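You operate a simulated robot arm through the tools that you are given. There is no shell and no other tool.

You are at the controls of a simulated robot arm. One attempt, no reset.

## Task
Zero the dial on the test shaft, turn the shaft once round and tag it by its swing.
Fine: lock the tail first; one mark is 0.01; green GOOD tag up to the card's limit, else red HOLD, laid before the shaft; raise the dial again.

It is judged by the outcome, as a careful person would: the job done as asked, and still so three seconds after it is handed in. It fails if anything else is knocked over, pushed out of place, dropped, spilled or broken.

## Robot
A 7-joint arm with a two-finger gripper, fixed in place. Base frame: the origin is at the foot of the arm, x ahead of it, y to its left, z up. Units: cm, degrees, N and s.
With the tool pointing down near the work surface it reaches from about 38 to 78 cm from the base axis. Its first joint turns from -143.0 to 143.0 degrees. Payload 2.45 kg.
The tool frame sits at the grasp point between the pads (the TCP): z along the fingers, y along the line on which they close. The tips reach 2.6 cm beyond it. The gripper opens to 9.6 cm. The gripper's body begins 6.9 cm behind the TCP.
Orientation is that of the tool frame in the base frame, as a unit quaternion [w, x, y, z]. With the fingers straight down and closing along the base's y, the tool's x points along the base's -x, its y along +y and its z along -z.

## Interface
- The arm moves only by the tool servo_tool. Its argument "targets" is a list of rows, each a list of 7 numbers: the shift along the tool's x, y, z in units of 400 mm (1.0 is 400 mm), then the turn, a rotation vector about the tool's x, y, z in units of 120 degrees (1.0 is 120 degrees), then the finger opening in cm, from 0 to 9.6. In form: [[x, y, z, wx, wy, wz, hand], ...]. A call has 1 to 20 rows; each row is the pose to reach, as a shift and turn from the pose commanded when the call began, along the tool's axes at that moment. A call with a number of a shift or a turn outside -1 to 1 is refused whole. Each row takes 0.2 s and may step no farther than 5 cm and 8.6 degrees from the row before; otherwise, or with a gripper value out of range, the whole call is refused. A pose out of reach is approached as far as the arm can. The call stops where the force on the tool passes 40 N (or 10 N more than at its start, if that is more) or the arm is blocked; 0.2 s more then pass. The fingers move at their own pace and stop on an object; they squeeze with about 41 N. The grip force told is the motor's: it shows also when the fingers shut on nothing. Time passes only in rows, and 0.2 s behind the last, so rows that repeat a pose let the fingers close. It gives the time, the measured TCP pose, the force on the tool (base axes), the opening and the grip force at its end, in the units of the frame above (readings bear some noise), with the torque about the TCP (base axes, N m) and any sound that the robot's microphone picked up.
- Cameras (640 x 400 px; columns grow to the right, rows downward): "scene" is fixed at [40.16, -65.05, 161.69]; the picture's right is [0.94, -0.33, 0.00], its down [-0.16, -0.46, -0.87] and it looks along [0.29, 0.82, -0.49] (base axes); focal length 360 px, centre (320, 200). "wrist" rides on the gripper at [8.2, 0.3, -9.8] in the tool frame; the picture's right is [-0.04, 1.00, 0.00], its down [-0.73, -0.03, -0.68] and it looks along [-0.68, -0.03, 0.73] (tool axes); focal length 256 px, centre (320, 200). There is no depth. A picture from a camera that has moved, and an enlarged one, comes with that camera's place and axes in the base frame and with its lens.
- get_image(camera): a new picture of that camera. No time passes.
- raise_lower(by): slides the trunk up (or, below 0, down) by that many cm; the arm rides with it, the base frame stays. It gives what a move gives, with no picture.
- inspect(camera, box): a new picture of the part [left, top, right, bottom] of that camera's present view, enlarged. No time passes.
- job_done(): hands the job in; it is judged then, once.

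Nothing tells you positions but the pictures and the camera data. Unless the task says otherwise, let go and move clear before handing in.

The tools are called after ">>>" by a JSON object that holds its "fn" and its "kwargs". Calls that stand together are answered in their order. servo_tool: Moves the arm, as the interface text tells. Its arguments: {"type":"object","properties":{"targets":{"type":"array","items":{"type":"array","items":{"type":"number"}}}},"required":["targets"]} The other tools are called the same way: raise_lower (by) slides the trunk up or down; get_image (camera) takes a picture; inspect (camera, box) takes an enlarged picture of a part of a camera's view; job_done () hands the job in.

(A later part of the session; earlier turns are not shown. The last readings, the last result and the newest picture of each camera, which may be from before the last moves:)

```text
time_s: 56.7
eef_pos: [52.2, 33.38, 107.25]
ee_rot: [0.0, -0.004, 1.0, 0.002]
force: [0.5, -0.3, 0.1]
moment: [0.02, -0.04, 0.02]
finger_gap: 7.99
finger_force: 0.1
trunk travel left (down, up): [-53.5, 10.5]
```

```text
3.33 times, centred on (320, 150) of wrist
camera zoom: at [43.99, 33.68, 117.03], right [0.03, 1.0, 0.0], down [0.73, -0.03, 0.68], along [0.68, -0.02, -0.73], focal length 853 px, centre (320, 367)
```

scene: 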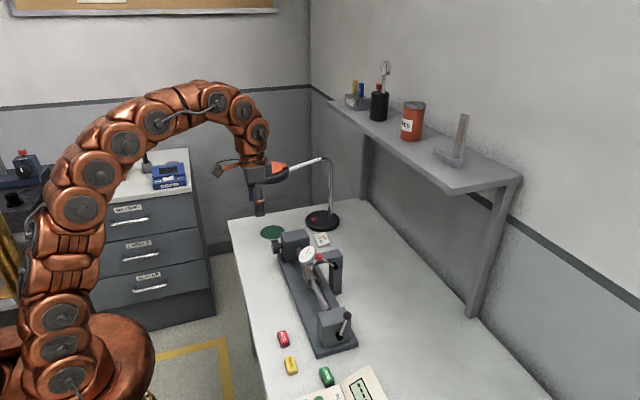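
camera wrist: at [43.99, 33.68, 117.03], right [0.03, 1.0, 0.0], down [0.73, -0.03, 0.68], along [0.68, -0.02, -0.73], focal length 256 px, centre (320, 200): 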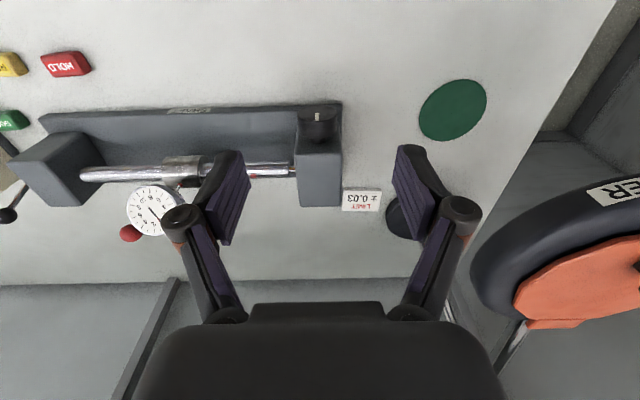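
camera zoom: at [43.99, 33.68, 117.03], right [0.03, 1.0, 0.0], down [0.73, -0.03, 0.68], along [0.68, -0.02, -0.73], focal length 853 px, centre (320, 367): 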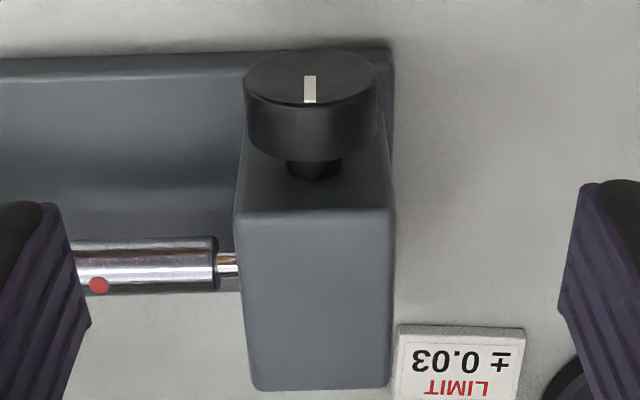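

The knob spans x 57.2–59.2 with its centre at y 33.05, z 87.5 and radius 2.43, and the headstock face is at x≈60.7. I'll set a 10° tilt and stand off 12 cm above it along the tool axis.

>>> {"fn": "servo_tool", "kwargs": {"targets": [[-0.05, 0.017, 0.055, 0.028, 0, 0, 8], [-0.1, 0.034, 0.11, 0.056, 0, 0, 8], [-0.145, 0.0495, 0.166, 0.0833, 0, 0, 7.6]]}}

>>> {"fn": "get_image", "kwargs": {"camera": "wrist"}}

>>> {"fn": "get_image", "kwargs": {"camera": "scene"}}

```text
time_s: 57.5
eef_pos: [57.87, 35.43, 100.48]
ee_rot: [0.0, -0.005, 0.996, -0.086]
force: [-0.3, -0.5, 0.4]
moment: [0.01, -0.06, -0.01]
finger_gap: 7.61
finger_force: 0.0
trunk travel left (down, up): [-53.5, 10.5]
```

```text
taken
camera wrist: at [49.65, 37.37, 110.18], right [0.03, 0.98, -0.17], down [0.73, 0.09, 0.67], along [0.68, -0.15, -0.72], focal length 256 px, centre (320, 200)
```

wrist: 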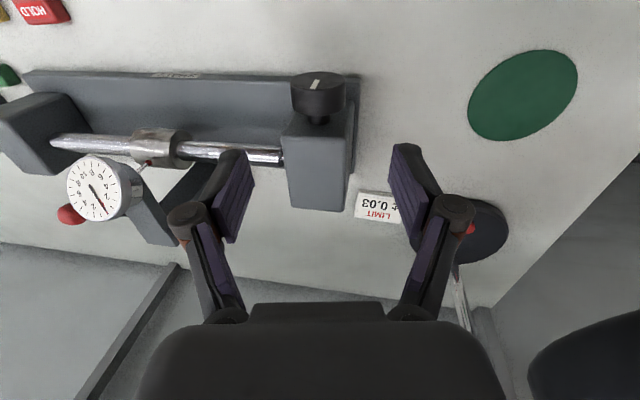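

```text
taken
```

scene: 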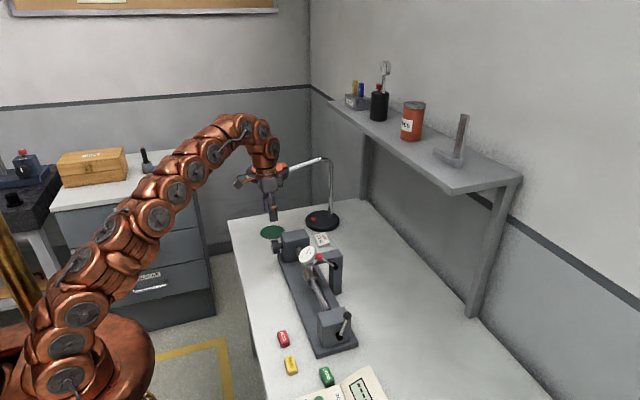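

The knob still measures at y≈33.0, z≈87.5 from this nearer view. I'll descend most of the way with the fingers open and check before the last part.

>>> {"fn": "servo_tool", "kwargs": {"targets": [[-0.001, -0.001, 0.07, 0, 0, 0, 7.6], [-0.002, -0.002, 0.14, 0, 0, 0, 7.4], [-0.003, -0.003, 0.2, 0, 0, 0, 7.2]]}}

>>> {"fn": "get_image", "kwargs": {"camera": "wrist"}}

>>> {"fn": "inspect", "kwargs": {"camera": "scene", "box": [240, 190, 360, 280]}}

```text
time_s: 58.3
eef_pos: [57.85, 33.84, 92.66]
ee_rot: [0.001, -0.004, 0.996, -0.085]
force: [0.1, -0.8, 0.2]
moment: [0.02, -0.01, 0.0]
finger_gap: 7.22
finger_force: 0.0
trunk travel left (down, up): [-53.5, 10.5]
```

```text
taken
camera wrist: at [49.7, 35.85, 102.22], right [0.03, 0.98, -0.17], down [0.73, 0.09, 0.67], along [0.68, -0.15, -0.72], focal length 256 px, centre (320, 200)
```

wrist: 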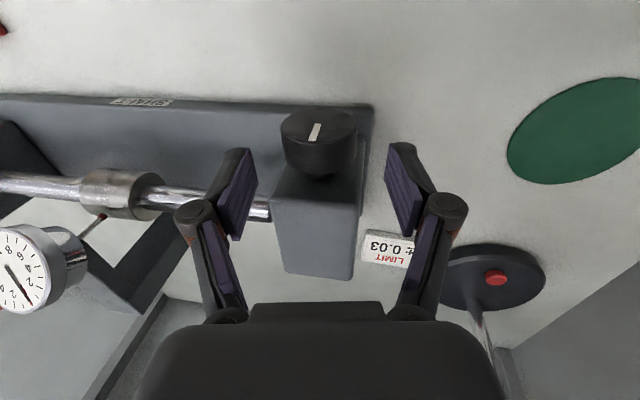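

```text
4.44 times, centred on (300, 235) of scene
camera zoom: at [40.16, -65.05, 161.69], right [0.94, -0.33, 0.0], down [-0.16, -0.46, -0.87], along [0.29, 0.82, -0.49], focal length 1602 px, centre (409, 44)
```

zoom: 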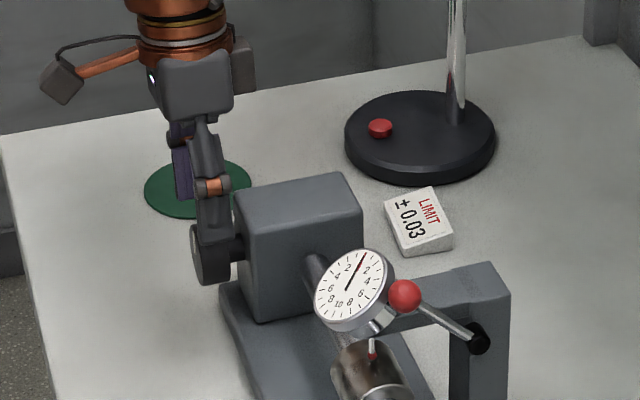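

The knob is centred between the open fingers. I'll come down the last 3.9 cm so the pads straddle it.

>>> {"fn": "servo_tool", "kwargs": {"targets": [[-0.002, 0, 0.04, 0, 0, 0, 7.2], [-0.004, 0.001, 0.08, 0, 0, 0, 7.0], [-0.004, 0.001, 0.098, 0, 0, 0, 7.0]]}}

>>> {"fn": "get_image", "kwargs": {"camera": "wrist"}}

>>> {"fn": "inspect", "kwargs": {"camera": "scene", "box": [240, 190, 360, 280]}}

```text
time_s: 59.1
eef_pos: [58.09, 33.19, 88.86]
ee_rot: [-0.001, -0.004, 0.996, -0.086]
force: [-0.1, -0.2, 0.2]
moment: [-0.02, -0.03, -0.03]
finger_gap: 7.01
finger_force: 0.0
trunk travel left (down, up): [-53.5, 10.5]
```

```text
taken
camera wrist: at [49.87, 35.22, 98.39], right [0.03, 0.98, -0.17], down [0.73, 0.09, 0.67], along [0.68, -0.15, -0.72], focal length 256 px, centre (320, 200)
```

wrist: 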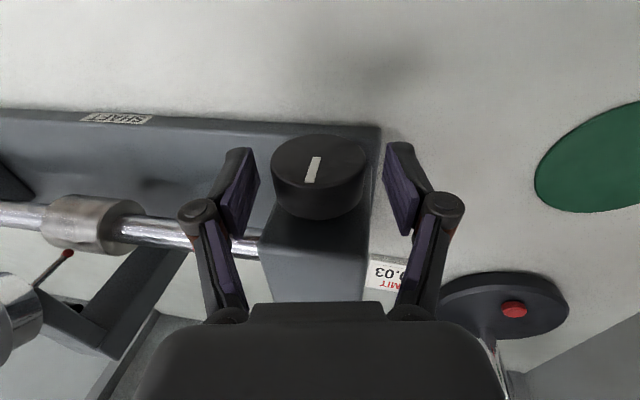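

```text
4.44 times, centred on (300, 235) of scene
camera zoom: at [40.16, -65.05, 161.69], right [0.94, -0.33, 0.0], down [-0.16, -0.46, -0.87], along [0.29, 0.82, -0.49], focal length 1602 px, centre (409, 44)
```

zoom: 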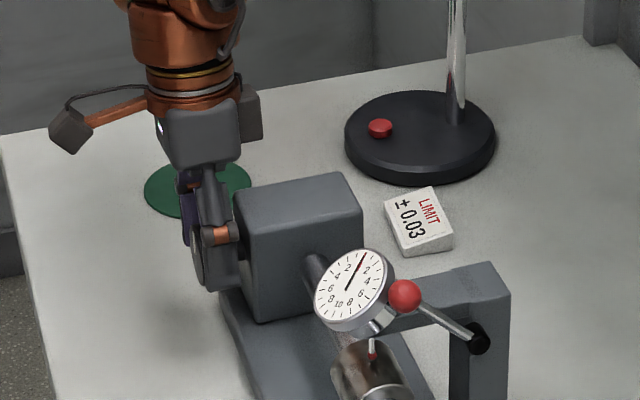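

The pads straddle the knob, with the white mark at the top. I'll close on it and check the grip.

>>> {"fn": "servo_tool", "kwargs": {"targets": [[0, 0, 0, 0, 0, 0, 6], [0, 0, 0, 0, 0, 0, 5], [0, 0, 0, 0, 0, 0, 4.4], [0, 0, 0, 0, 0, 0, 4.4]]}}

>>> {"fn": "get_image", "kwargs": {"camera": "wrist"}}

>>> {"fn": "inspect", "kwargs": {"camera": "scene", "box": [285, 235, 345, 280]}}

```text
time_s: 60.1
eef_pos: [58.13, 33.25, 88.75]
ee_rot: [0.0, -0.004, 0.996, -0.085]
force: [0.3, -4.8, 1.5]
moment: [-0.05, 0.1, -0.45]
finger_gap: 4.62
finger_force: 38.3
trunk travel left (down, up): [-53.5, 10.5]
```

```text
taken
camera wrist: at [49.88, 35.15, 98.4], right [0.03, 0.98, -0.17], down [0.73, 0.09, 0.67], along [0.68, -0.15, -0.72], focal length 256 px, centre (320, 200)
```

wrist: 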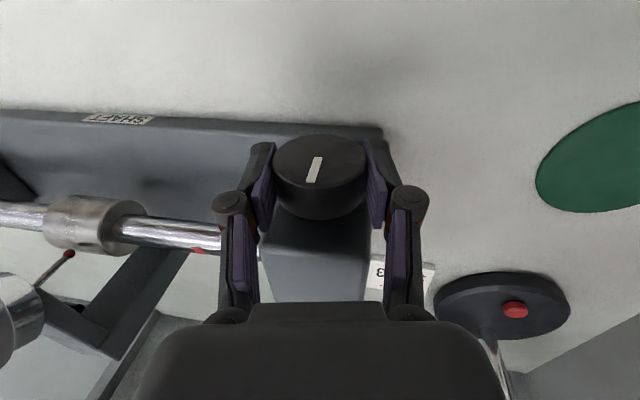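

```text
8.89 times, centred on (315, 258) of scene
camera zoom: at [40.16, -65.05, 161.69], right [0.94, -0.33, 0.0], down [-0.16, -0.46, -0.87], along [0.29, 0.82, -0.49], focal length 3204 px, centre (364, -311)
```

zoom: 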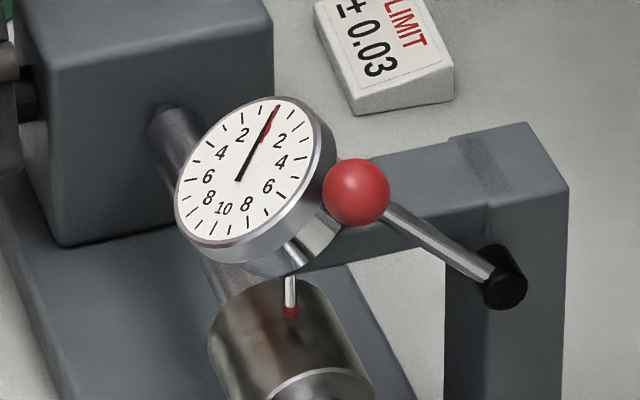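

The knob is gripped (gap 4.6) and the needle is still on 0. I'll turn it the first 22° and check that knob and dial respond.

>>> {"fn": "servo_tool", "kwargs": {"targets": [[0, -0.00424, 0.00028, -0.0625, 0, 0, 4.2], [0, -0.00841, 0.00111, -0.125, 0, 0, 4.2], [0, -0.01244, 0.00247, -0.1875, 0, 0, 4.2]]}}

>>> {"fn": "get_image", "kwargs": {"camera": "wrist"}}

>>> {"fn": "inspect", "kwargs": {"camera": "scene", "box": [285, 235, 345, 280]}}

```text
time_s: 60.9
eef_pos: [58.06, 32.82, 88.7]
ee_rot: [-0.001, -0.004, 0.994, 0.111]
force: [5.4, 4.5, 1.0]
moment: [0.03, 1.01, -0.55]
finger_gap: 4.56
finger_force: 44.5
trunk travel left (down, up): [-53.5, 10.5]
```

```text
taken
camera wrist: at [49.89, 30.91, 98.35], right [0.03, 0.97, 0.22], down [0.73, -0.17, 0.66], along [0.68, 0.14, -0.72], focal length 256 px, centre (320, 200)
```

wrist: 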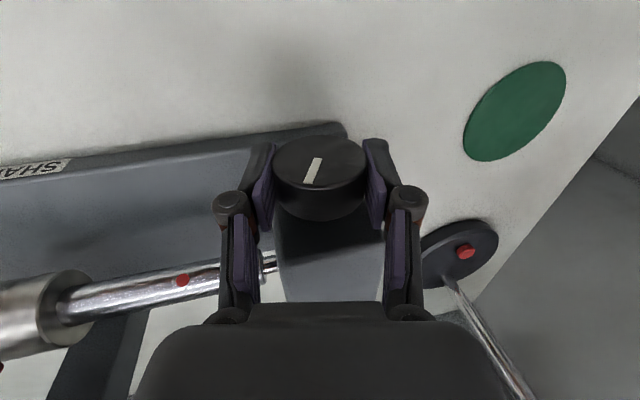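

```text
8.89 times, centred on (315, 258) of scene
camera zoom: at [40.16, -65.05, 161.69], right [0.94, -0.33, 0.0], down [-0.16, -0.46, -0.87], along [0.29, 0.82, -0.49], focal length 3204 px, centre (364, -311)
```

zoom: 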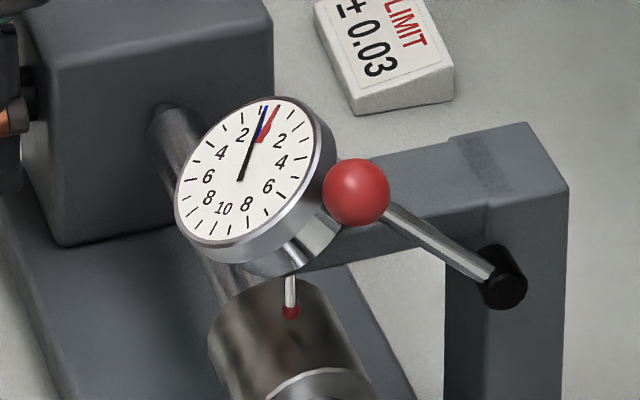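

The knob and shaft turn with the hand. The needle has moved one mark to the left of 0, leaving a red drag hand at 0 and pushing a blue one. I'll finish this stroke, open, swing back and re-grip, then read the dial.

>>> {"fn": "servo_tool", "kwargs": {"targets": [[0, -0.00424, 0.00028, -0.0625, 0, 0, 4.2], [0, -0.00841, 0.00111, -0.125, 0, 0, 4.2], [0, -0.01244, 0.00247, -0.1875, 0, 0, 4.2], [0, -0.01244, 0.00247, -0.1875, 0, 0, 4.2]]}}

>>> {"fn": "get_image", "kwargs": {"camera": "wrist"}}

>>> {"fn": "inspect", "kwargs": {"camera": "scene", "box": [285, 235, 345, 280]}}

>>> {"fn": "get_image", "kwargs": {"camera": "scene"}}

```text
time_s: 61.9
eef_pos: [58.18, 32.33, 88.43]
ee_rot: [-0.001, -0.004, 0.953, 0.304]
force: [9.2, 23.3, 17.5]
moment: [0.32, 0.32, -1.03]
finger_gap: 4.6
finger_force: 45.1
trunk travel left (down, up): [-53.5, 10.5]
```

```text
taken
camera wrist: at [49.9, 27.02, 96.75], right [0.03, 0.82, 0.58], down [0.74, -0.41, 0.54], along [0.68, 0.41, -0.61], focal length 256 px, centre (320, 200)
```

wrist: 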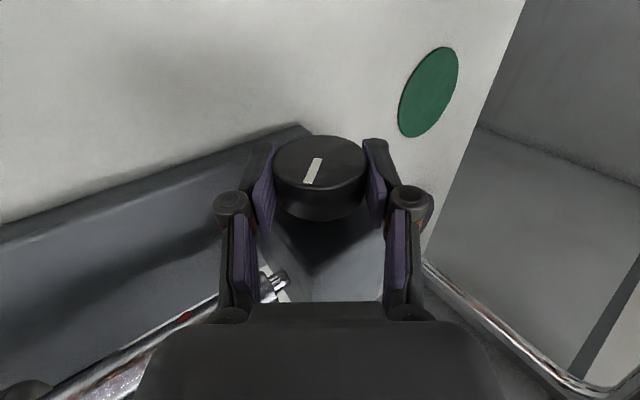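

```text
8.89 times, centred on (315, 258) of scene
camera zoom: at [40.16, -65.05, 161.69], right [0.94, -0.33, 0.0], down [-0.16, -0.46, -0.87], along [0.29, 0.82, -0.49], focal length 3204 px, centre (364, -311)
```

zoom: 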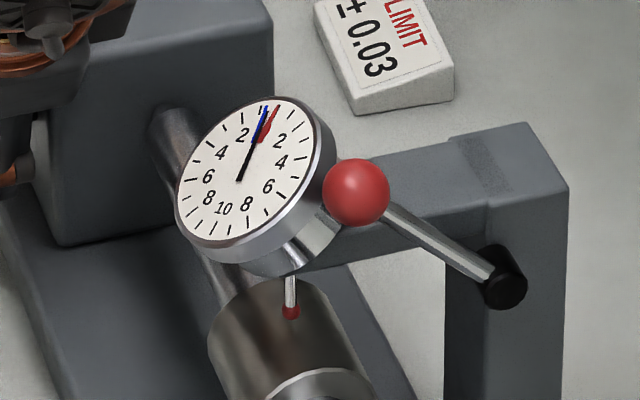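

```text
taken
```

scene: 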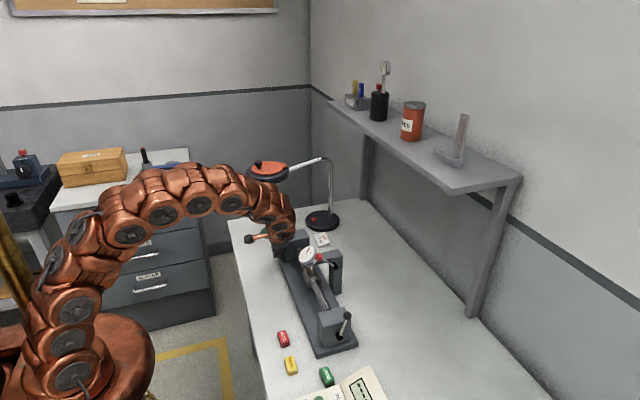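

The stroke went through with the needle now about one mark left of 0, though the side force shows my knob axis is slightly off, so I'll tighten the geometry. First a finer look at the dial.

>>> {"fn": "inspect", "kwargs": {"camera": "scene", "box": [299, 242, 323, 262]}}

```text
16.00 times, centred on (311, 252) of scene
camera zoom: at [40.16, -65.05, 161.69], right [0.94, -0.33, 0.0], down [-0.16, -0.46, -0.87], along [0.29, 0.82, -0.49], focal length 5768 px, centre (464, -632)
```

zoom: 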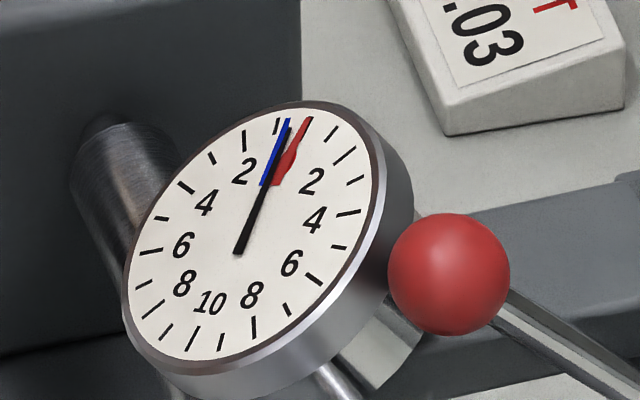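

After 45° the needle reads about 0.7 mark left of 0, and the drag hands are clear. I'll run one full cycle in a single call: open, swing back, re-grip and turn another 45°, with the corrected axis.

>>> {"fn": "servo_tool", "kwargs": {"targets": [[0, 0.0017, 0.0009, 0, 0, 0, 6.0], [0, 0.0034, 0.0017, 0, 0, 0, 6.8], [0, 0.00695, 0.0019, 0.0625, 0, 0, 6.8], [0, 0.0105, 0.0026, 0.125, 0, 0, 6.8], [0, 0.0139, 0.0038, 0.1875, 0, 0, 6.8], [0, 0.0171, 0.0054, 0.25, 0, 0, 6.8], [0, 0.0201, 0.0074, 0.3125, 0, 0, 6.8], [0, 0.0228, 0.00975, 0.375, 0, 0, 6.0], [0, 0.0228, 0.00975, 0.375, 0, 0, 4.2], [0, 0.0228, 0.00975, 0.375, 0, 0, 4.2], [0, 0.0228, 0.00975, 0.375, 0, 0, 4.2]]}}

>>> {"fn": "get_image", "kwargs": {"camera": "wrist"}}

>>> {"fn": "inspect", "kwargs": {"camera": "scene", "box": [299, 242, 323, 262]}}

```text
time_s: 64.3
eef_pos: [58.13, 33.2, 88.74]
ee_rot: [0.0, -0.003, 0.996, -0.086]
force: [-0.6, -2.2, 5.0]
moment: [-0.04, -0.05, -0.93]
finger_gap: 4.68
finger_force: 45.5
trunk travel left (down, up): [-53.5, 10.5]
```

```text
taken
camera wrist: at [49.93, 35.16, 98.39], right [0.03, 0.98, -0.17], down [0.73, 0.09, 0.67], along [0.68, -0.15, -0.72], focal length 256 px, centre (320, 200)
```

wrist: 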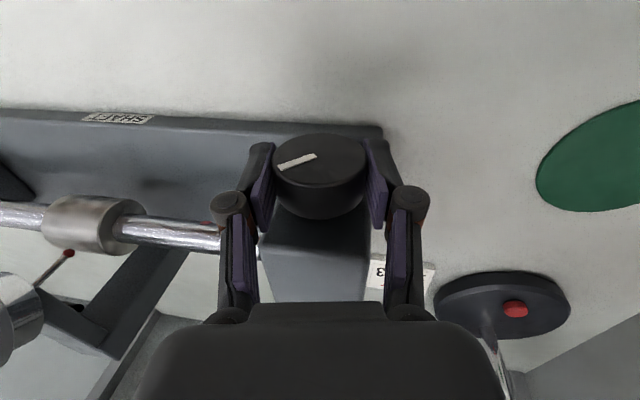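

```text
16.00 times, centred on (311, 252) of scene
camera zoom: at [40.16, -65.05, 161.69], right [0.94, -0.33, 0.0], down [-0.16, -0.46, -0.87], along [0.29, 0.82, -0.49], focal length 5768 px, centre (464, -632)
```

zoom: 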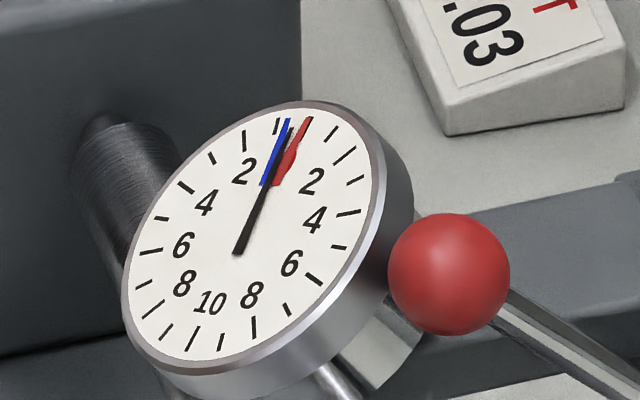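

The mark on the knob moved 45° and stayed, and the re-grip is good. I'll make the second 45° stroke.

>>> {"fn": "servo_tool", "kwargs": {"targets": [[0, -0.00359, 0.00024, -0.0625, 0, 0, 4.2], [0, -0.00712, 0.00094, -0.125, 0, 0, 4.2], [0, -0.01052, 0.00209, -0.1875, 0, 0, 4.2], [0, -0.01375, 0.00368, -0.25, 0, 0, 4.2], [0, -0.01674, 0.00568, -0.3125, 0, 0, 4.2], [0, -0.01945, 0.00805, -0.375, 0, 0, 4.2]]}}

>>> {"fn": "inspect", "kwargs": {"camera": "scene", "box": [299, 242, 323, 262]}}

>>> {"fn": "get_image", "kwargs": {"camera": "wrist"}}

```text
time_s: 65.7
eef_pos: [58.14, 32.37, 88.68]
ee_rot: [-0.001, -0.003, 0.953, 0.304]
force: [13.4, 8.5, 14.6]
moment: [0.13, 0.09, -0.66]
finger_gap: 4.69
finger_force: 45.6
trunk travel left (down, up): [-53.5, 10.5]
```

```text
16.00 times, centred on (311, 252) of scene
camera zoom: at [40.16, -65.05, 161.69], right [0.94, -0.33, 0.0], down [-0.16, -0.46, -0.87], along [0.29, 0.82, -0.49], focal length 5768 px, centre (464, -632)
```

zoom: 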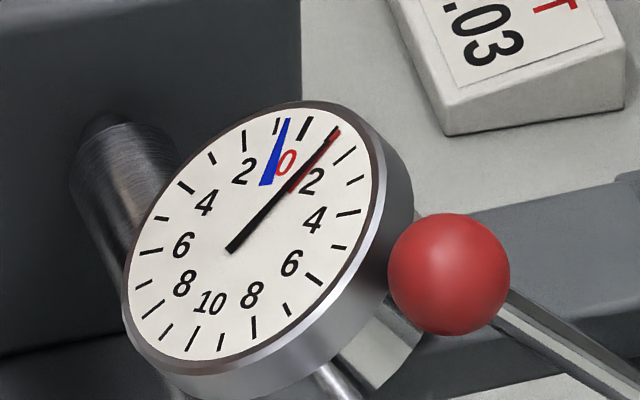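

```text
taken
camera wrist: at [49.95, 27.01, 96.77], right [0.03, 0.81, 0.58], down [0.74, -0.41, 0.54], along [0.68, 0.41, -0.61], focal length 256 px, centre (320, 200)
```

wrist: 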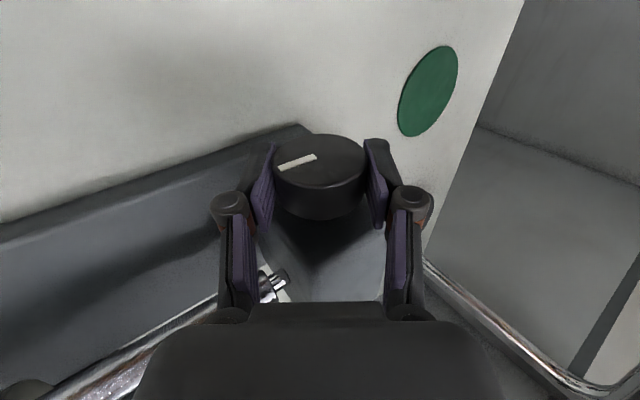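

At 90° the needle reads about +1, right of 0, so the swing so far is roughly -0.7 to +1. I'll run the next complete re-grip and 45° stroke in one call.

>>> {"fn": "servo_tool", "kwargs": {"targets": [[0, 0.0005, 0, 0, 0, 0, 6.0], [0, 0.0005, 0, 0, 0, 0, 6.8], [0, 0.00359, 0.00024, 0.0625, 0, 0, 6.8], [0, 0.00712, 0.00094, 0.125, 0, 0, 6.8], [0, 0.01052, 0.00209, 0.1875, 0, 0, 6.8], [0, 0.01375, 0.00368, 0.25, 0, 0, 6.8], [0, 0.01674, 0.00568, 0.3125, 0, 0, 6.8], [0, 0.01945, 0.00805, 0.375, 0, 0, 6.0], [0, 0.01945, 0.00805, 0.375, 0, 0, 4.2], [0, 0.01945, 0.00805, 0.375, 0, 0, 4.2], [0, 0.01945, 0.00805, 0.375, 0, 0, 4.2], [0, 0.01674, 0.00568, 0.3125, 0, 0, 4.2], [0, 0.01375, 0.00368, 0.25, 0, 0, 4.2], [0, 0.01052, 0.00209, 0.1875, 0, 0, 4.2], [0, 0.00752, 0.00094, 0.125, 0, 0, 4.2], [0, 0.00439, 0.00024, 0.0625, 0, 0, 4.2], [0, 0.001, 0, 0, 0, 0, 4.2]]}}

>>> {"fn": "inspect", "kwargs": {"camera": "scene", "box": [299, 242, 323, 262]}}

>>> {"fn": "get_image", "kwargs": {"camera": "wrist"}}

```text
time_s: 69.3
eef_pos: [58.01, 32.45, 88.5]
ee_rot: [-0.001, -0.003, 0.953, 0.303]
force: [3.0, 9.5, 9.8]
moment: [0.15, 0.0, -0.62]
finger_gap: 4.57
finger_force: 45.1
trunk travel left (down, up): [-53.5, 10.5]
```

```text
16.00 times, centred on (311, 252) of scene
camera zoom: at [40.16, -65.05, 161.69], right [0.94, -0.33, 0.0], down [-0.16, -0.46, -0.87], along [0.29, 0.82, -0.49], focal length 5768 px, centre (464, -632)
```

zoom: 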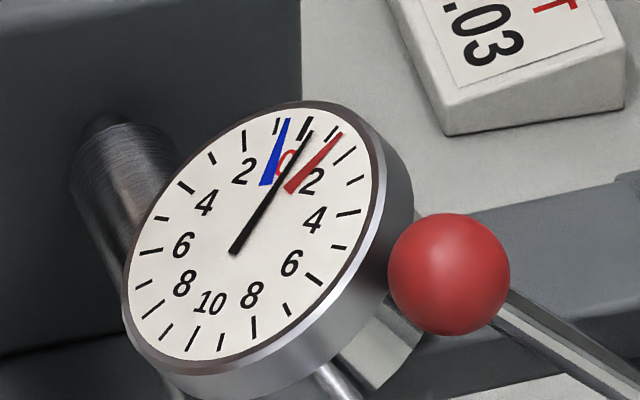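

```text
taken
camera wrist: at [49.94, 27.01, 96.78], right [0.03, 0.82, 0.58], down [0.74, -0.41, 0.54], along [0.68, 0.41, -0.62], focal length 256 px, centre (320, 200)
```

wrist: 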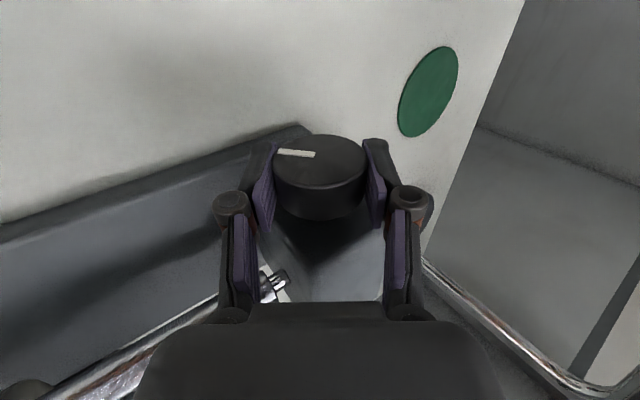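

At roughly 124° of turn (judging by the knob's mark, there was a little slip) the needle is near +0.3, and the red hand shows a peak of about +1.3. I'll continue with another cycle, holding the grip a bit longer before turning.

>>> {"fn": "servo_tool", "kwargs": {"targets": [[0, 0, 0, 0, 0, 0, 6.8], [0, 0, 0, 0, 0, 0, 7.0], [0, 0.00359, 0.00024, 0.0625, 0, 0, 7.0], [0, 0.00712, 0.00094, 0.125, 0, 0, 7.0], [0, 0.01052, 0.00209, 0.1875, 0, 0, 7.0], [0, 0.01375, 0.00368, 0.25, 0, 0, 7.0], [0, 0.01674, 0.00568, 0.3125, 0, 0, 7.0], [0, 0.01945, 0.00805, 0.375, 0, 0, 7.0], [0, 0.01945, 0.00805, 0.375, 0, 0, 4.2], [0, 0.01945, 0.00805, 0.375, 0, 0, 4.2], [0, 0.01945, 0.00805, 0.375, 0, 0, 4.2], [0, 0.01945, 0.00805, 0.375, 0, 0, 4.2]]}}

>>> {"fn": "inspect", "kwargs": {"camera": "scene", "box": [299, 242, 323, 262]}}

>>> {"fn": "get_image", "kwargs": {"camera": "wrist"}}

```text
time_s: 71.9
eef_pos: [58.15, 33.1, 88.89]
ee_rot: [0.0, -0.004, 0.996, -0.086]
force: [-1.4, -6.1, 3.4]
moment: [-0.07, -0.4, -0.64]
finger_gap: 4.69
finger_force: 45.3
trunk travel left (down, up): [-53.5, 10.5]
```

```text
16.00 times, centred on (311, 252) of scene
camera zoom: at [40.16, -65.05, 161.69], right [0.94, -0.33, 0.0], down [-0.16, -0.46, -0.87], along [0.29, 0.82, -0.49], focal length 5768 px, centre (464, -632)
```

zoom: 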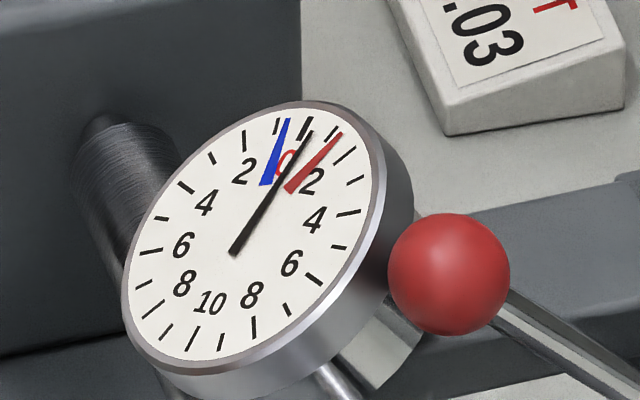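

```text
taken
camera wrist: at [49.89, 35.17, 98.41], right [0.03, 0.98, -0.17], down [0.73, 0.09, 0.67], along [0.68, -0.15, -0.72], focal length 256 px, centre (320, 200)
```

wrist: 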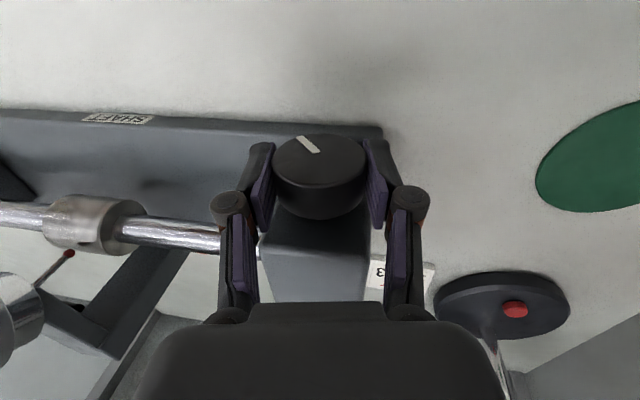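

The knob held its place through the re-grip. Now the next 45° stroke.

>>> {"fn": "servo_tool", "kwargs": {"targets": [[0, -0.00359, 0.00024, -0.0625, 0, 0, 4.2], [0, -0.00712, 0.00094, -0.125, 0, 0, 4.2], [0, -0.01052, 0.00209, -0.1875, 0, 0, 4.2], [0, -0.01375, 0.00368, -0.25, 0, 0, 4.2], [0, -0.01674, 0.00568, -0.3125, 0, 0, 4.2], [0, -0.01905, 0.00805, -0.375, 0, 0, 4.2]]}}

>>> {"fn": "inspect", "kwargs": {"camera": "scene", "box": [299, 242, 323, 262]}}

>>> {"fn": "get_image", "kwargs": {"camera": "wrist"}}

```text
time_s: 73.3
eef_pos: [58.19, 32.52, 88.43]
ee_rot: [-0.002, -0.005, 0.953, 0.303]
force: [1.2, 3.7, -2.2]
moment: [-0.72, 0.09, -0.78]
finger_gap: 4.69
finger_force: 45.0
trunk travel left (down, up): [-53.5, 10.5]
```

```text
16.00 times, centred on (311, 252) of scene
camera zoom: at [40.16, -65.05, 161.69], right [0.94, -0.33, 0.0], down [-0.16, -0.46, -0.87], along [0.29, 0.82, -0.49], focal length 5768 px, centre (464, -632)
```

zoom: 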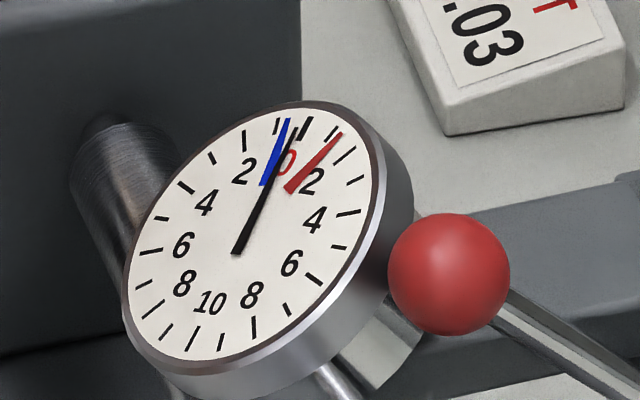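

```text
taken
camera wrist: at [49.94, 27.09, 96.69], right [0.03, 0.82, 0.58], down [0.74, -0.41, 0.54], along [0.67, 0.41, -0.62], focal length 256 px, centre (320, 200)
```

wrist: 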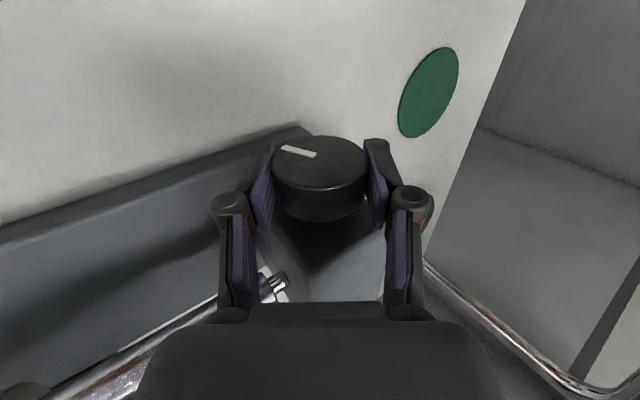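

That stroke slipped: the mark shows only about 10° gained, with 0.7 N·m resisting at the end. I'll open the fingers and see whether the knob springs back or stays, which will tell a stop from plain slip.

>>> {"fn": "servo_tool", "kwargs": {"targets": [[0, 0, 0, 0, 0, 0, 6.8], [0, 0, 0, 0, 0, 0, 7.0]]}}

>>> {"fn": "get_image", "kwargs": {"camera": "wrist"}}

>>> {"fn": "inspect", "kwargs": {"camera": "scene", "box": [299, 242, 323, 262]}}

>>> {"fn": "inspect", "kwargs": {"camera": "wrist", "box": [250, 110, 390, 230]}}

```text
time_s: 73.9
eef_pos: [58.13, 32.42, 88.55]
ee_rot: [-0.002, -0.004, 0.953, 0.303]
force: [0.4, 0.4, 0.1]
moment: [0.02, -0.02, 0.0]
finger_gap: 6.98
finger_force: 0.1
trunk travel left (down, up): [-53.5, 10.5]
```

```text
taken
camera wrist: at [49.95, 27.03, 96.74], right [0.03, 0.82, 0.58], down [0.74, -0.41, 0.54], along [0.67, 0.41, -0.62], focal length 256 px, centre (320, 200)
```

wrist: 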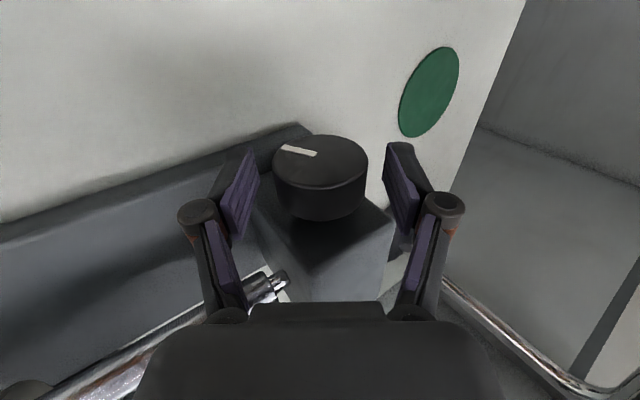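

```text
16.00 times, centred on (311, 252) of scene
camera zoom: at [40.16, -65.05, 161.69], right [0.94, -0.33, 0.0], down [-0.16, -0.46, -0.87], along [0.29, 0.82, -0.49], focal length 5768 px, centre (464, -632)
```

zoom: 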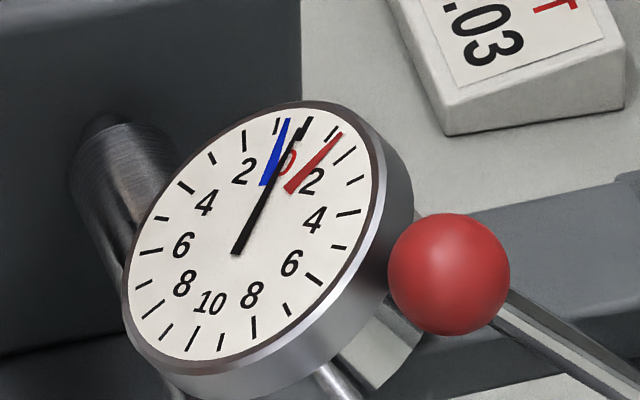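

```text
3.33 times, centred on (320, 170) of wrist
camera zoom: at [49.95, 27.03, 96.74], right [0.03, 0.82, 0.58], down [0.74, -0.41, 0.54], along [0.67, 0.41, -0.62], focal length 853 px, centre (320, 300)
```

zoom: 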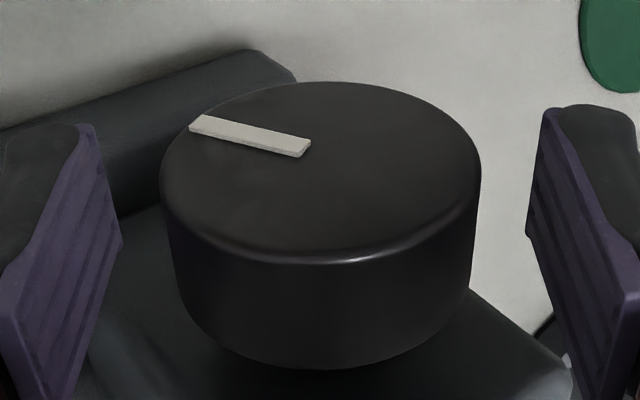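

The knob sprang back a few degrees when released, so it met a stop at about +130°. I'll turn it the other way for the full round instead: grip at this tilt, swing back to -10°, release and return, starting with one stroke to confirm.

>>> {"fn": "servo_tool", "kwargs": {"targets": [[0, 0, 0, 0, 0, 0, 5.0], [0, 0, 0, 0, 0, 0, 4.2], [0, 0, 0, 0, 0, 0, 4.2], [0, 0.00359, 0.00024, 0.0625, 0, 0, 4.2], [0, 0.00712, 0.00094, 0.125, 0, 0, 4.2], [0, 0.01052, 0.00209, 0.1875, 0, 0, 4.2], [0, 0.01375, 0.00368, 0.25, 0, 0, 4.2], [0, 0.01674, 0.00568, 0.3125, 0, 0, 4.2], [0, 0.01945, 0.00805, 0.375, 0, 0, 4.2]]}}

>>> {"fn": "get_image", "kwargs": {"camera": "wrist"}}

>>> {"fn": "inspect", "kwargs": {"camera": "scene", "box": [299, 242, 323, 262]}}

```text
time_s: 75.9
eef_pos: [58.12, 33.18, 88.62]
ee_rot: [-0.001, -0.004, 0.996, -0.087]
force: [-3.6, -11.7, -7.7]
moment: [-0.09, 0.85, -0.1]
finger_gap: 4.68
finger_force: 46.0
trunk travel left (down, up): [-53.5, 10.5]
```

```text
taken
camera wrist: at [49.89, 35.19, 98.34], right [0.03, 0.98, -0.17], down [0.73, 0.09, 0.67], along [0.68, -0.15, -0.72], focal length 256 px, centre (320, 200)
```

wrist: 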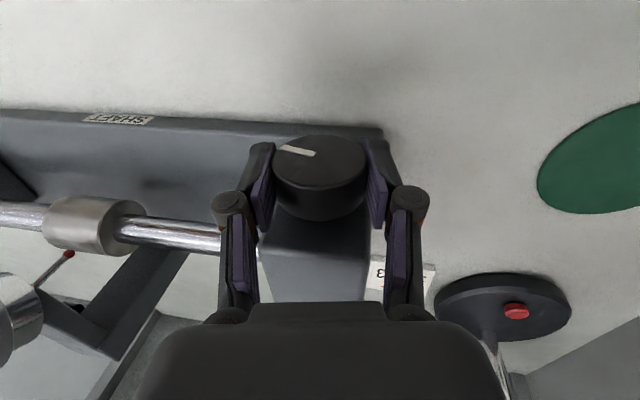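

```text
16.00 times, centred on (311, 252) of scene
camera zoom: at [40.16, -65.05, 161.69], right [0.94, -0.33, 0.0], down [-0.16, -0.46, -0.87], along [0.29, 0.82, -0.49], focal length 5768 px, centre (464, -632)
```

zoom: 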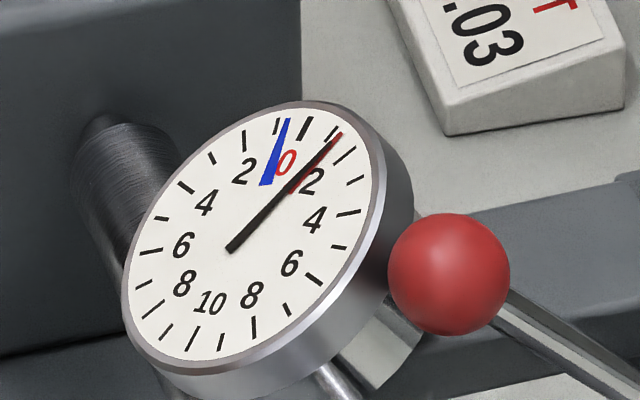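

The knob turns freely the other way: back 45°, with the needle at +1.2. I'll run the next cycle in this direction (open, swing to 35°, grip, turn back).

>>> {"fn": "servo_tool", "kwargs": {"targets": [[0, 0, 0, 0, 0, 0, 6.8], [0, 0, 0, 0, 0, 0, 7.0], [0, -0.00359, 0.00024, -0.0625, 0, 0, 7.0], [0, -0.00712, 0.00094, -0.125, 0, 0, 7.0], [0, -0.01052, 0.00209, -0.1875, 0, 0, 7.0], [0, -0.01375, 0.00368, -0.25, 0, 0, 7.0], [0, -0.01674, 0.00568, -0.3125, 0, 0, 7.0], [0, -0.01945, 0.00805, -0.375, 0, 0, 7.0], [0, -0.01945, 0.00805, -0.375, 0, 0, 4.2], [0, -0.01945, 0.00805, -0.375, 0, 0, 4.2], [0, -0.01945, 0.00805, -0.375, 0, 0, 4.2], [0, -0.01674, 0.00568, -0.3125, 0, 0, 4.2], [0, -0.01375, 0.00368, -0.25, 0, 0, 4.2], [0, -0.01052, 0.00209, -0.1875, 0, 0, 4.2], [0, -0.00712, 0.00094, -0.125, 0, 0, 4.2], [0, -0.00359, 0.00024, -0.0625, 0, 0, 4.2], [0, -0.0003, 0, 0, 0, 0, 4.2]]}}

>>> {"fn": "get_image", "kwargs": {"camera": "wrist"}}

>>> {"fn": "inspect", "kwargs": {"camera": "scene", "box": [299, 242, 323, 262]}}

```text
time_s: 79.5
eef_pos: [58.14, 33.11, 88.74]
ee_rot: [0.0, -0.003, 0.996, -0.088]
force: [-3.9, -7.5, -5.6]
moment: [-0.08, 0.94, -0.16]
finger_gap: 4.69
finger_force: 44.9
trunk travel left (down, up): [-53.5, 10.5]
```

```text
taken
camera wrist: at [49.88, 35.17, 98.35], right [0.03, 0.98, -0.17], down [0.73, 0.09, 0.67], along [0.68, -0.15, -0.72], focal length 256 px, centre (320, 200)
```

wrist: 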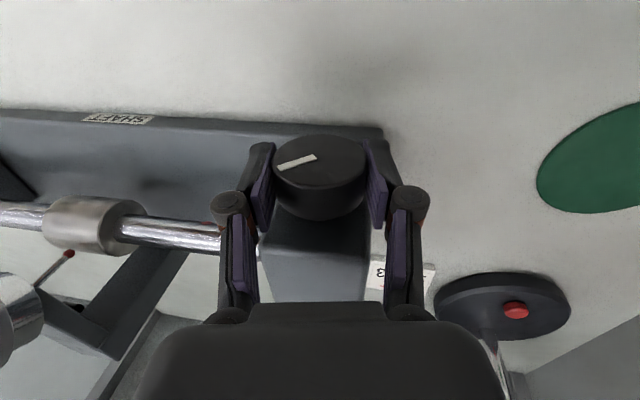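

```text
16.00 times, centred on (311, 252) of scene
camera zoom: at [40.16, -65.05, 161.69], right [0.94, -0.33, 0.0], down [-0.16, -0.46, -0.87], along [0.29, 0.82, -0.49], focal length 5768 px, centre (464, -632)
```

zoom: 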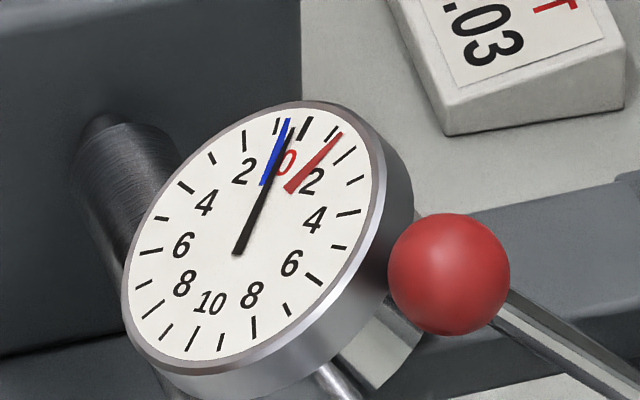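

The mark is now near +56° and the needle about -0.4, consistent with the first pass. Continuing with the next cycle.

>>> {"fn": "servo_tool", "kwargs": {"targets": [[0, 0, 0, 0, 0, 0, 6.8], [0, 0, 0, 0, 0, 0, 7.0], [0, -0.00359, 0.00024, -0.0625, 0, 0, 7.0], [0, -0.00712, 0.00094, -0.125, 0, 0, 7.0], [0, -0.01052, 0.00209, -0.1875, 0, 0, 7.0], [0, -0.01375, 0.00368, -0.25, 0, 0, 7.0], [0, -0.01674, 0.00568, -0.3125, 0, 0, 7.0], [0, -0.01945, 0.00805, -0.375, 0, 0, 7.0], [0, -0.01945, 0.00805, -0.375, 0, 0, 4.2], [0, -0.01945, 0.00805, -0.375, 0, 0, 4.2], [0, -0.01945, 0.00805, -0.375, 0, 0, 4.2], [0, -0.01674, 0.00568, -0.3125, 0, 0, 4.2], [0, -0.01375, 0.00368, -0.25, 0, 0, 4.2], [0, -0.01052, 0.00209, -0.1875, 0, 0, 4.2], [0, -0.00712, 0.00094, -0.125, 0, 0, 4.2], [0, -0.00359, 0.00024, -0.0625, 0, 0, 4.2], [0, -0.0003, 0, 0, 0, 0, 4.2]]}}

>>> {"fn": "get_image", "kwargs": {"camera": "wrist"}}

>>> {"fn": "inspect", "kwargs": {"camera": "scene", "box": [299, 242, 323, 262]}}

```text
time_s: 83.1
eef_pos: [58.0, 33.17, 88.78]
ee_rot: [0.0, -0.003, 0.996, -0.087]
force: [-11.9, -8.0, -0.6]
moment: [-0.06, 1.04, -0.35]
finger_gap: 4.54
finger_force: 45.4
trunk travel left (down, up): [-53.5, 10.5]
```

```text
taken
camera wrist: at [49.83, 35.18, 98.4], right [0.03, 0.98, -0.17], down [0.73, 0.09, 0.67], along [0.68, -0.15, -0.72], focal length 256 px, centre (320, 200)
```

wrist: 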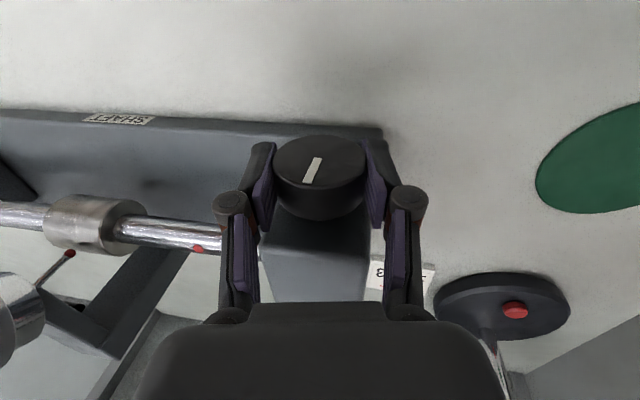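

```text
16.00 times, centred on (311, 252) of scene
camera zoom: at [40.16, -65.05, 161.69], right [0.94, -0.33, 0.0], down [-0.16, -0.46, -0.87], along [0.29, 0.82, -0.49], focal length 5768 px, centre (464, -632)
```

zoom: 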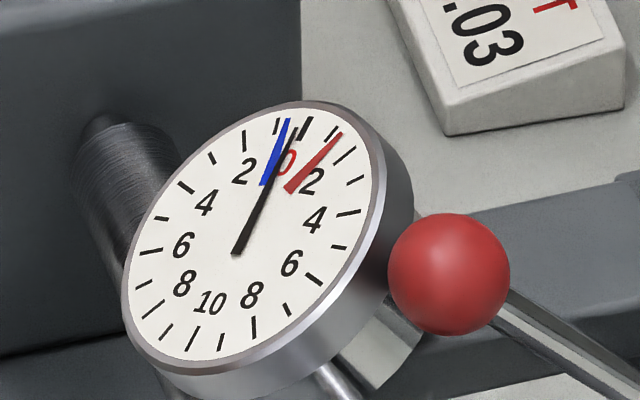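

The knob mark is back near its start (about +10°) with the needle at about -0.3. Continuing past the starting point into new territory.

>>> {"fn": "servo_tool", "kwargs": {"targets": [[0, 0, 0, 0, 0, 0, 6.8], [0, 0, 0, 0, 0, 0, 7.0], [0, -0.00359, 0.00024, -0.0625, 0, 0, 7.0], [0, -0.00712, 0.00094, -0.125, 0, 0, 7.0], [0, -0.01052, 0.00209, -0.1875, 0, 0, 7.0], [0, -0.01375, 0.00368, -0.25, 0, 0, 7.0], [0, -0.01674, 0.00568, -0.3125, 0, 0, 7.0], [0, -0.01945, 0.00805, -0.375, 0, 0, 7.0], [0, -0.01945, 0.00805, -0.375, 0, 0, 4.2], [0, -0.01945, 0.00805, -0.375, 0, 0, 4.2], [0, -0.01945, 0.00805, -0.375, 0, 0, 4.2], [0, -0.01674, 0.00568, -0.3125, 0, 0, 4.2], [0, -0.01375, 0.00368, -0.25, 0, 0, 4.2], [0, -0.01052, 0.00209, -0.1875, 0, 0, 4.2], [0, -0.00712, 0.00094, -0.125, 0, 0, 4.2], [0, -0.00359, 0.00024, -0.0625, 0, 0, 4.2], [0, -0.0003, 0, 0, 0, 0, 4.2]]}}

>>> {"fn": "get_image", "kwargs": {"camera": "wrist"}}

>>> {"fn": "inspect", "kwargs": {"camera": "scene", "box": [299, 242, 323, 262]}}

```text
time_s: 86.7
eef_pos: [58.06, 33.15, 88.82]
ee_rot: [0.0, -0.004, 0.996, -0.087]
force: [-0.4, -3.8, -3.7]
moment: [0.0, -0.08, -0.08]
finger_gap: 4.73
finger_force: 10.3
trunk travel left (down, up): [-53.5, 10.5]
```

```text
taken
camera wrist: at [49.87, 35.17, 98.36], right [0.03, 0.98, -0.17], down [0.73, 0.09, 0.67], along [0.68, -0.15, -0.72], focal length 256 px, centre (320, 200)
```

wrist: 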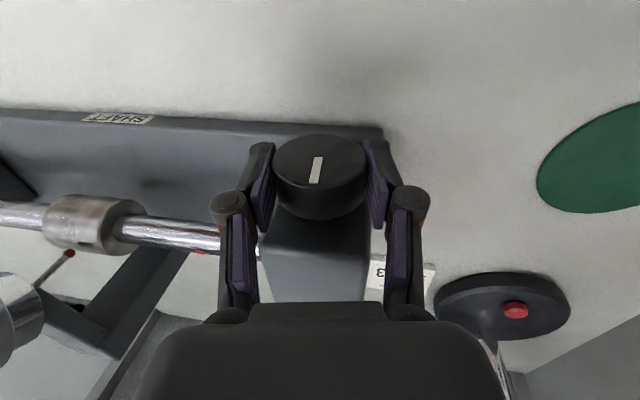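

```text
16.00 times, centred on (311, 252) of scene
camera zoom: at [40.16, -65.05, 161.69], right [0.94, -0.33, 0.0], down [-0.16, -0.46, -0.87], along [0.29, 0.82, -0.49], focal length 5768 px, centre (464, -632)
```

zoom: 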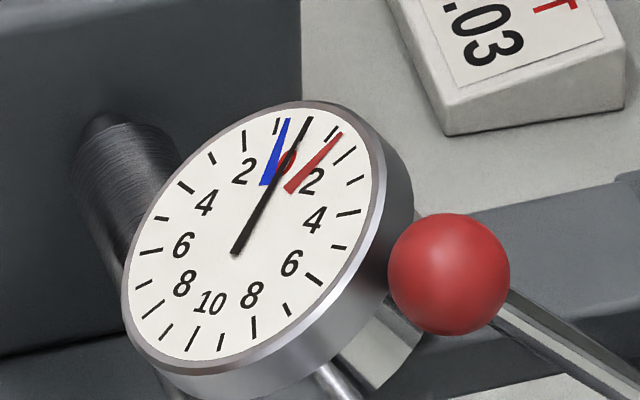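

This stroke also slipped near the starting mark, and the needle has gone through a whole cycle (0, -0.7, +1.3, back to 0) over about 130° of knob. So the knob seems geared to the shaft, with stops at both ends. I'll release and check this against the red dot on the shaft.

>>> {"fn": "servo_tool", "kwargs": {"targets": [[0, 0, 0, 0, 0, 0, 6.8], [0, 0, 0, 0, 0, 0, 7.0]]}}

>>> {"fn": "inspect", "kwargs": {"camera": "wrist", "box": [130, 110, 390, 290]}}

>>> {"fn": "inspect", "kwargs": {"camera": "scene", "box": [299, 242, 323, 262]}}

>>> {"fn": "inspect", "kwargs": {"camera": "scene", "box": [270, 225, 330, 275]}}

```text
time_s: 87.3
eef_pos: [58.02, 33.23, 88.83]
ee_rot: [0.0, -0.005, 0.996, -0.086]
force: [0.1, 0.0, -0.1]
moment: [-0.04, 0.0, -0.02]
finger_gap: 6.98
finger_force: 0.1
trunk travel left (down, up): [-53.5, 10.5]
```

```text
2.22 times, centred on (260, 200) of wrist
camera zoom: at [49.84, 35.21, 98.4], right [0.03, 0.98, -0.17], down [0.73, 0.09, 0.67], along [0.68, -0.15, -0.72], focal length 569 px, centre (453, 200)
```

zoom: 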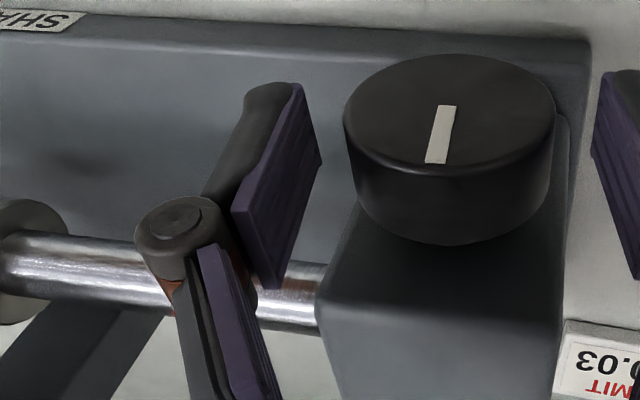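

```text
16.00 times, centred on (311, 252) of scene
camera zoom: at [40.16, -65.05, 161.69], right [0.94, -0.33, 0.0], down [-0.16, -0.46, -0.87], along [0.29, 0.82, -0.49], focal length 5768 px, centre (464, -632)
```

zoom: 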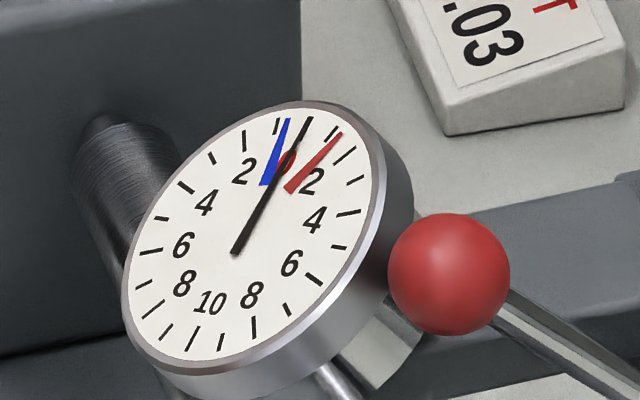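

```text
8.00 times, centred on (300, 250) of scene
camera zoom: at [40.16, -65.05, 161.69], right [0.94, -0.33, 0.0], down [-0.16, -0.46, -0.87], along [0.29, 0.82, -0.49], focal length 2884 px, centre (480, -200)
```

zoom: 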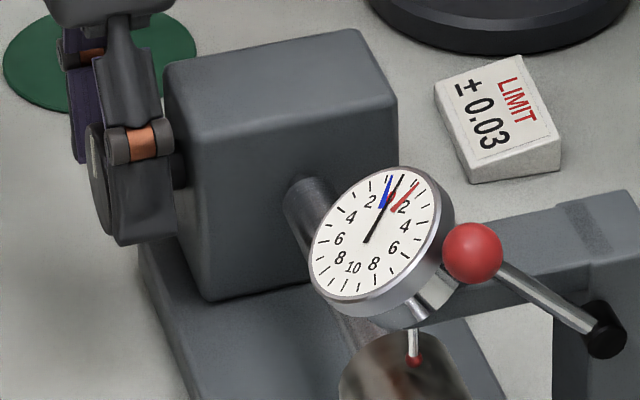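

After release the knob sits at its original mark with the needle on 0, so that end is the stop it started from. I'll lift clear to see the shaft's red dot properly and work out the gearing.

>>> {"fn": "servo_tool", "kwargs": {"targets": [[0, 0, -0.1, 0, 0, 0, 7.2], [0, 0, -0.2, 0, 0, 0, 7.6], [0, 0, -0.28, 0, 0, 0, 8]]}}

>>> {"fn": "get_image", "kwargs": {"camera": "wrist"}}

>>> {"fn": "inspect", "kwargs": {"camera": "wrist", "box": [170, 60, 370, 220]}}

```text
time_s: 88.1
eef_pos: [57.94, 35.24, 100.03]
ee_rot: [0.0, -0.004, 0.996, -0.086]
force: [0.6, 0.0, 0.6]
moment: [-0.02, 0.02, 0.0]
finger_gap: 8.01
finger_force: 0.0
trunk travel left (down, up): [-53.5, 10.5]
```

```text
taken
camera wrist: at [49.78, 37.14, 109.57], right [0.03, 0.98, -0.17], down [0.73, 0.09, 0.67], along [0.68, -0.15, -0.72], focal length 256 px, centre (320, 200)
```

wrist: 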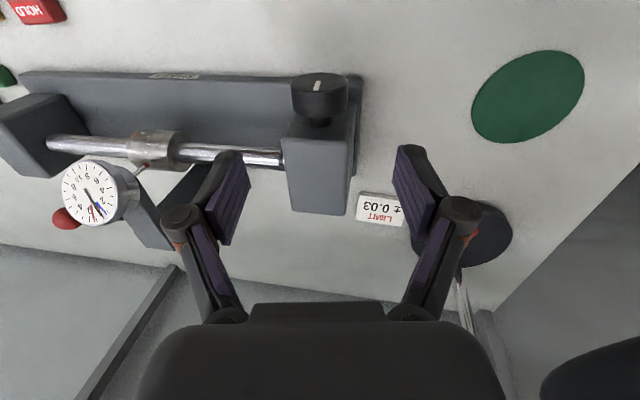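

```text
2.50 times, centred on (270, 140) of wrist
camera zoom: at [49.78, 37.14, 109.57], right [0.03, 0.98, -0.17], down [0.73, 0.09, 0.67], along [0.68, -0.15, -0.72], focal length 640 px, centre (445, 350)
```

zoom: 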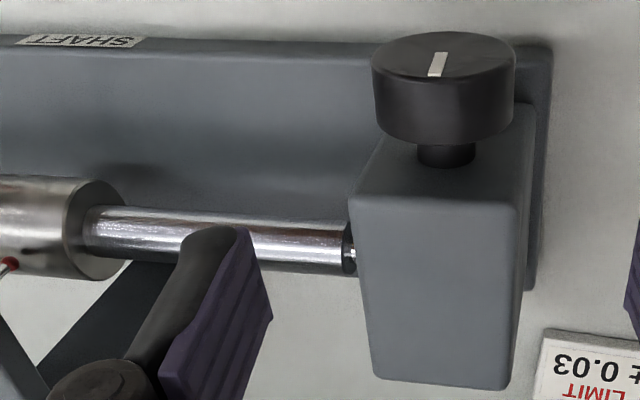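

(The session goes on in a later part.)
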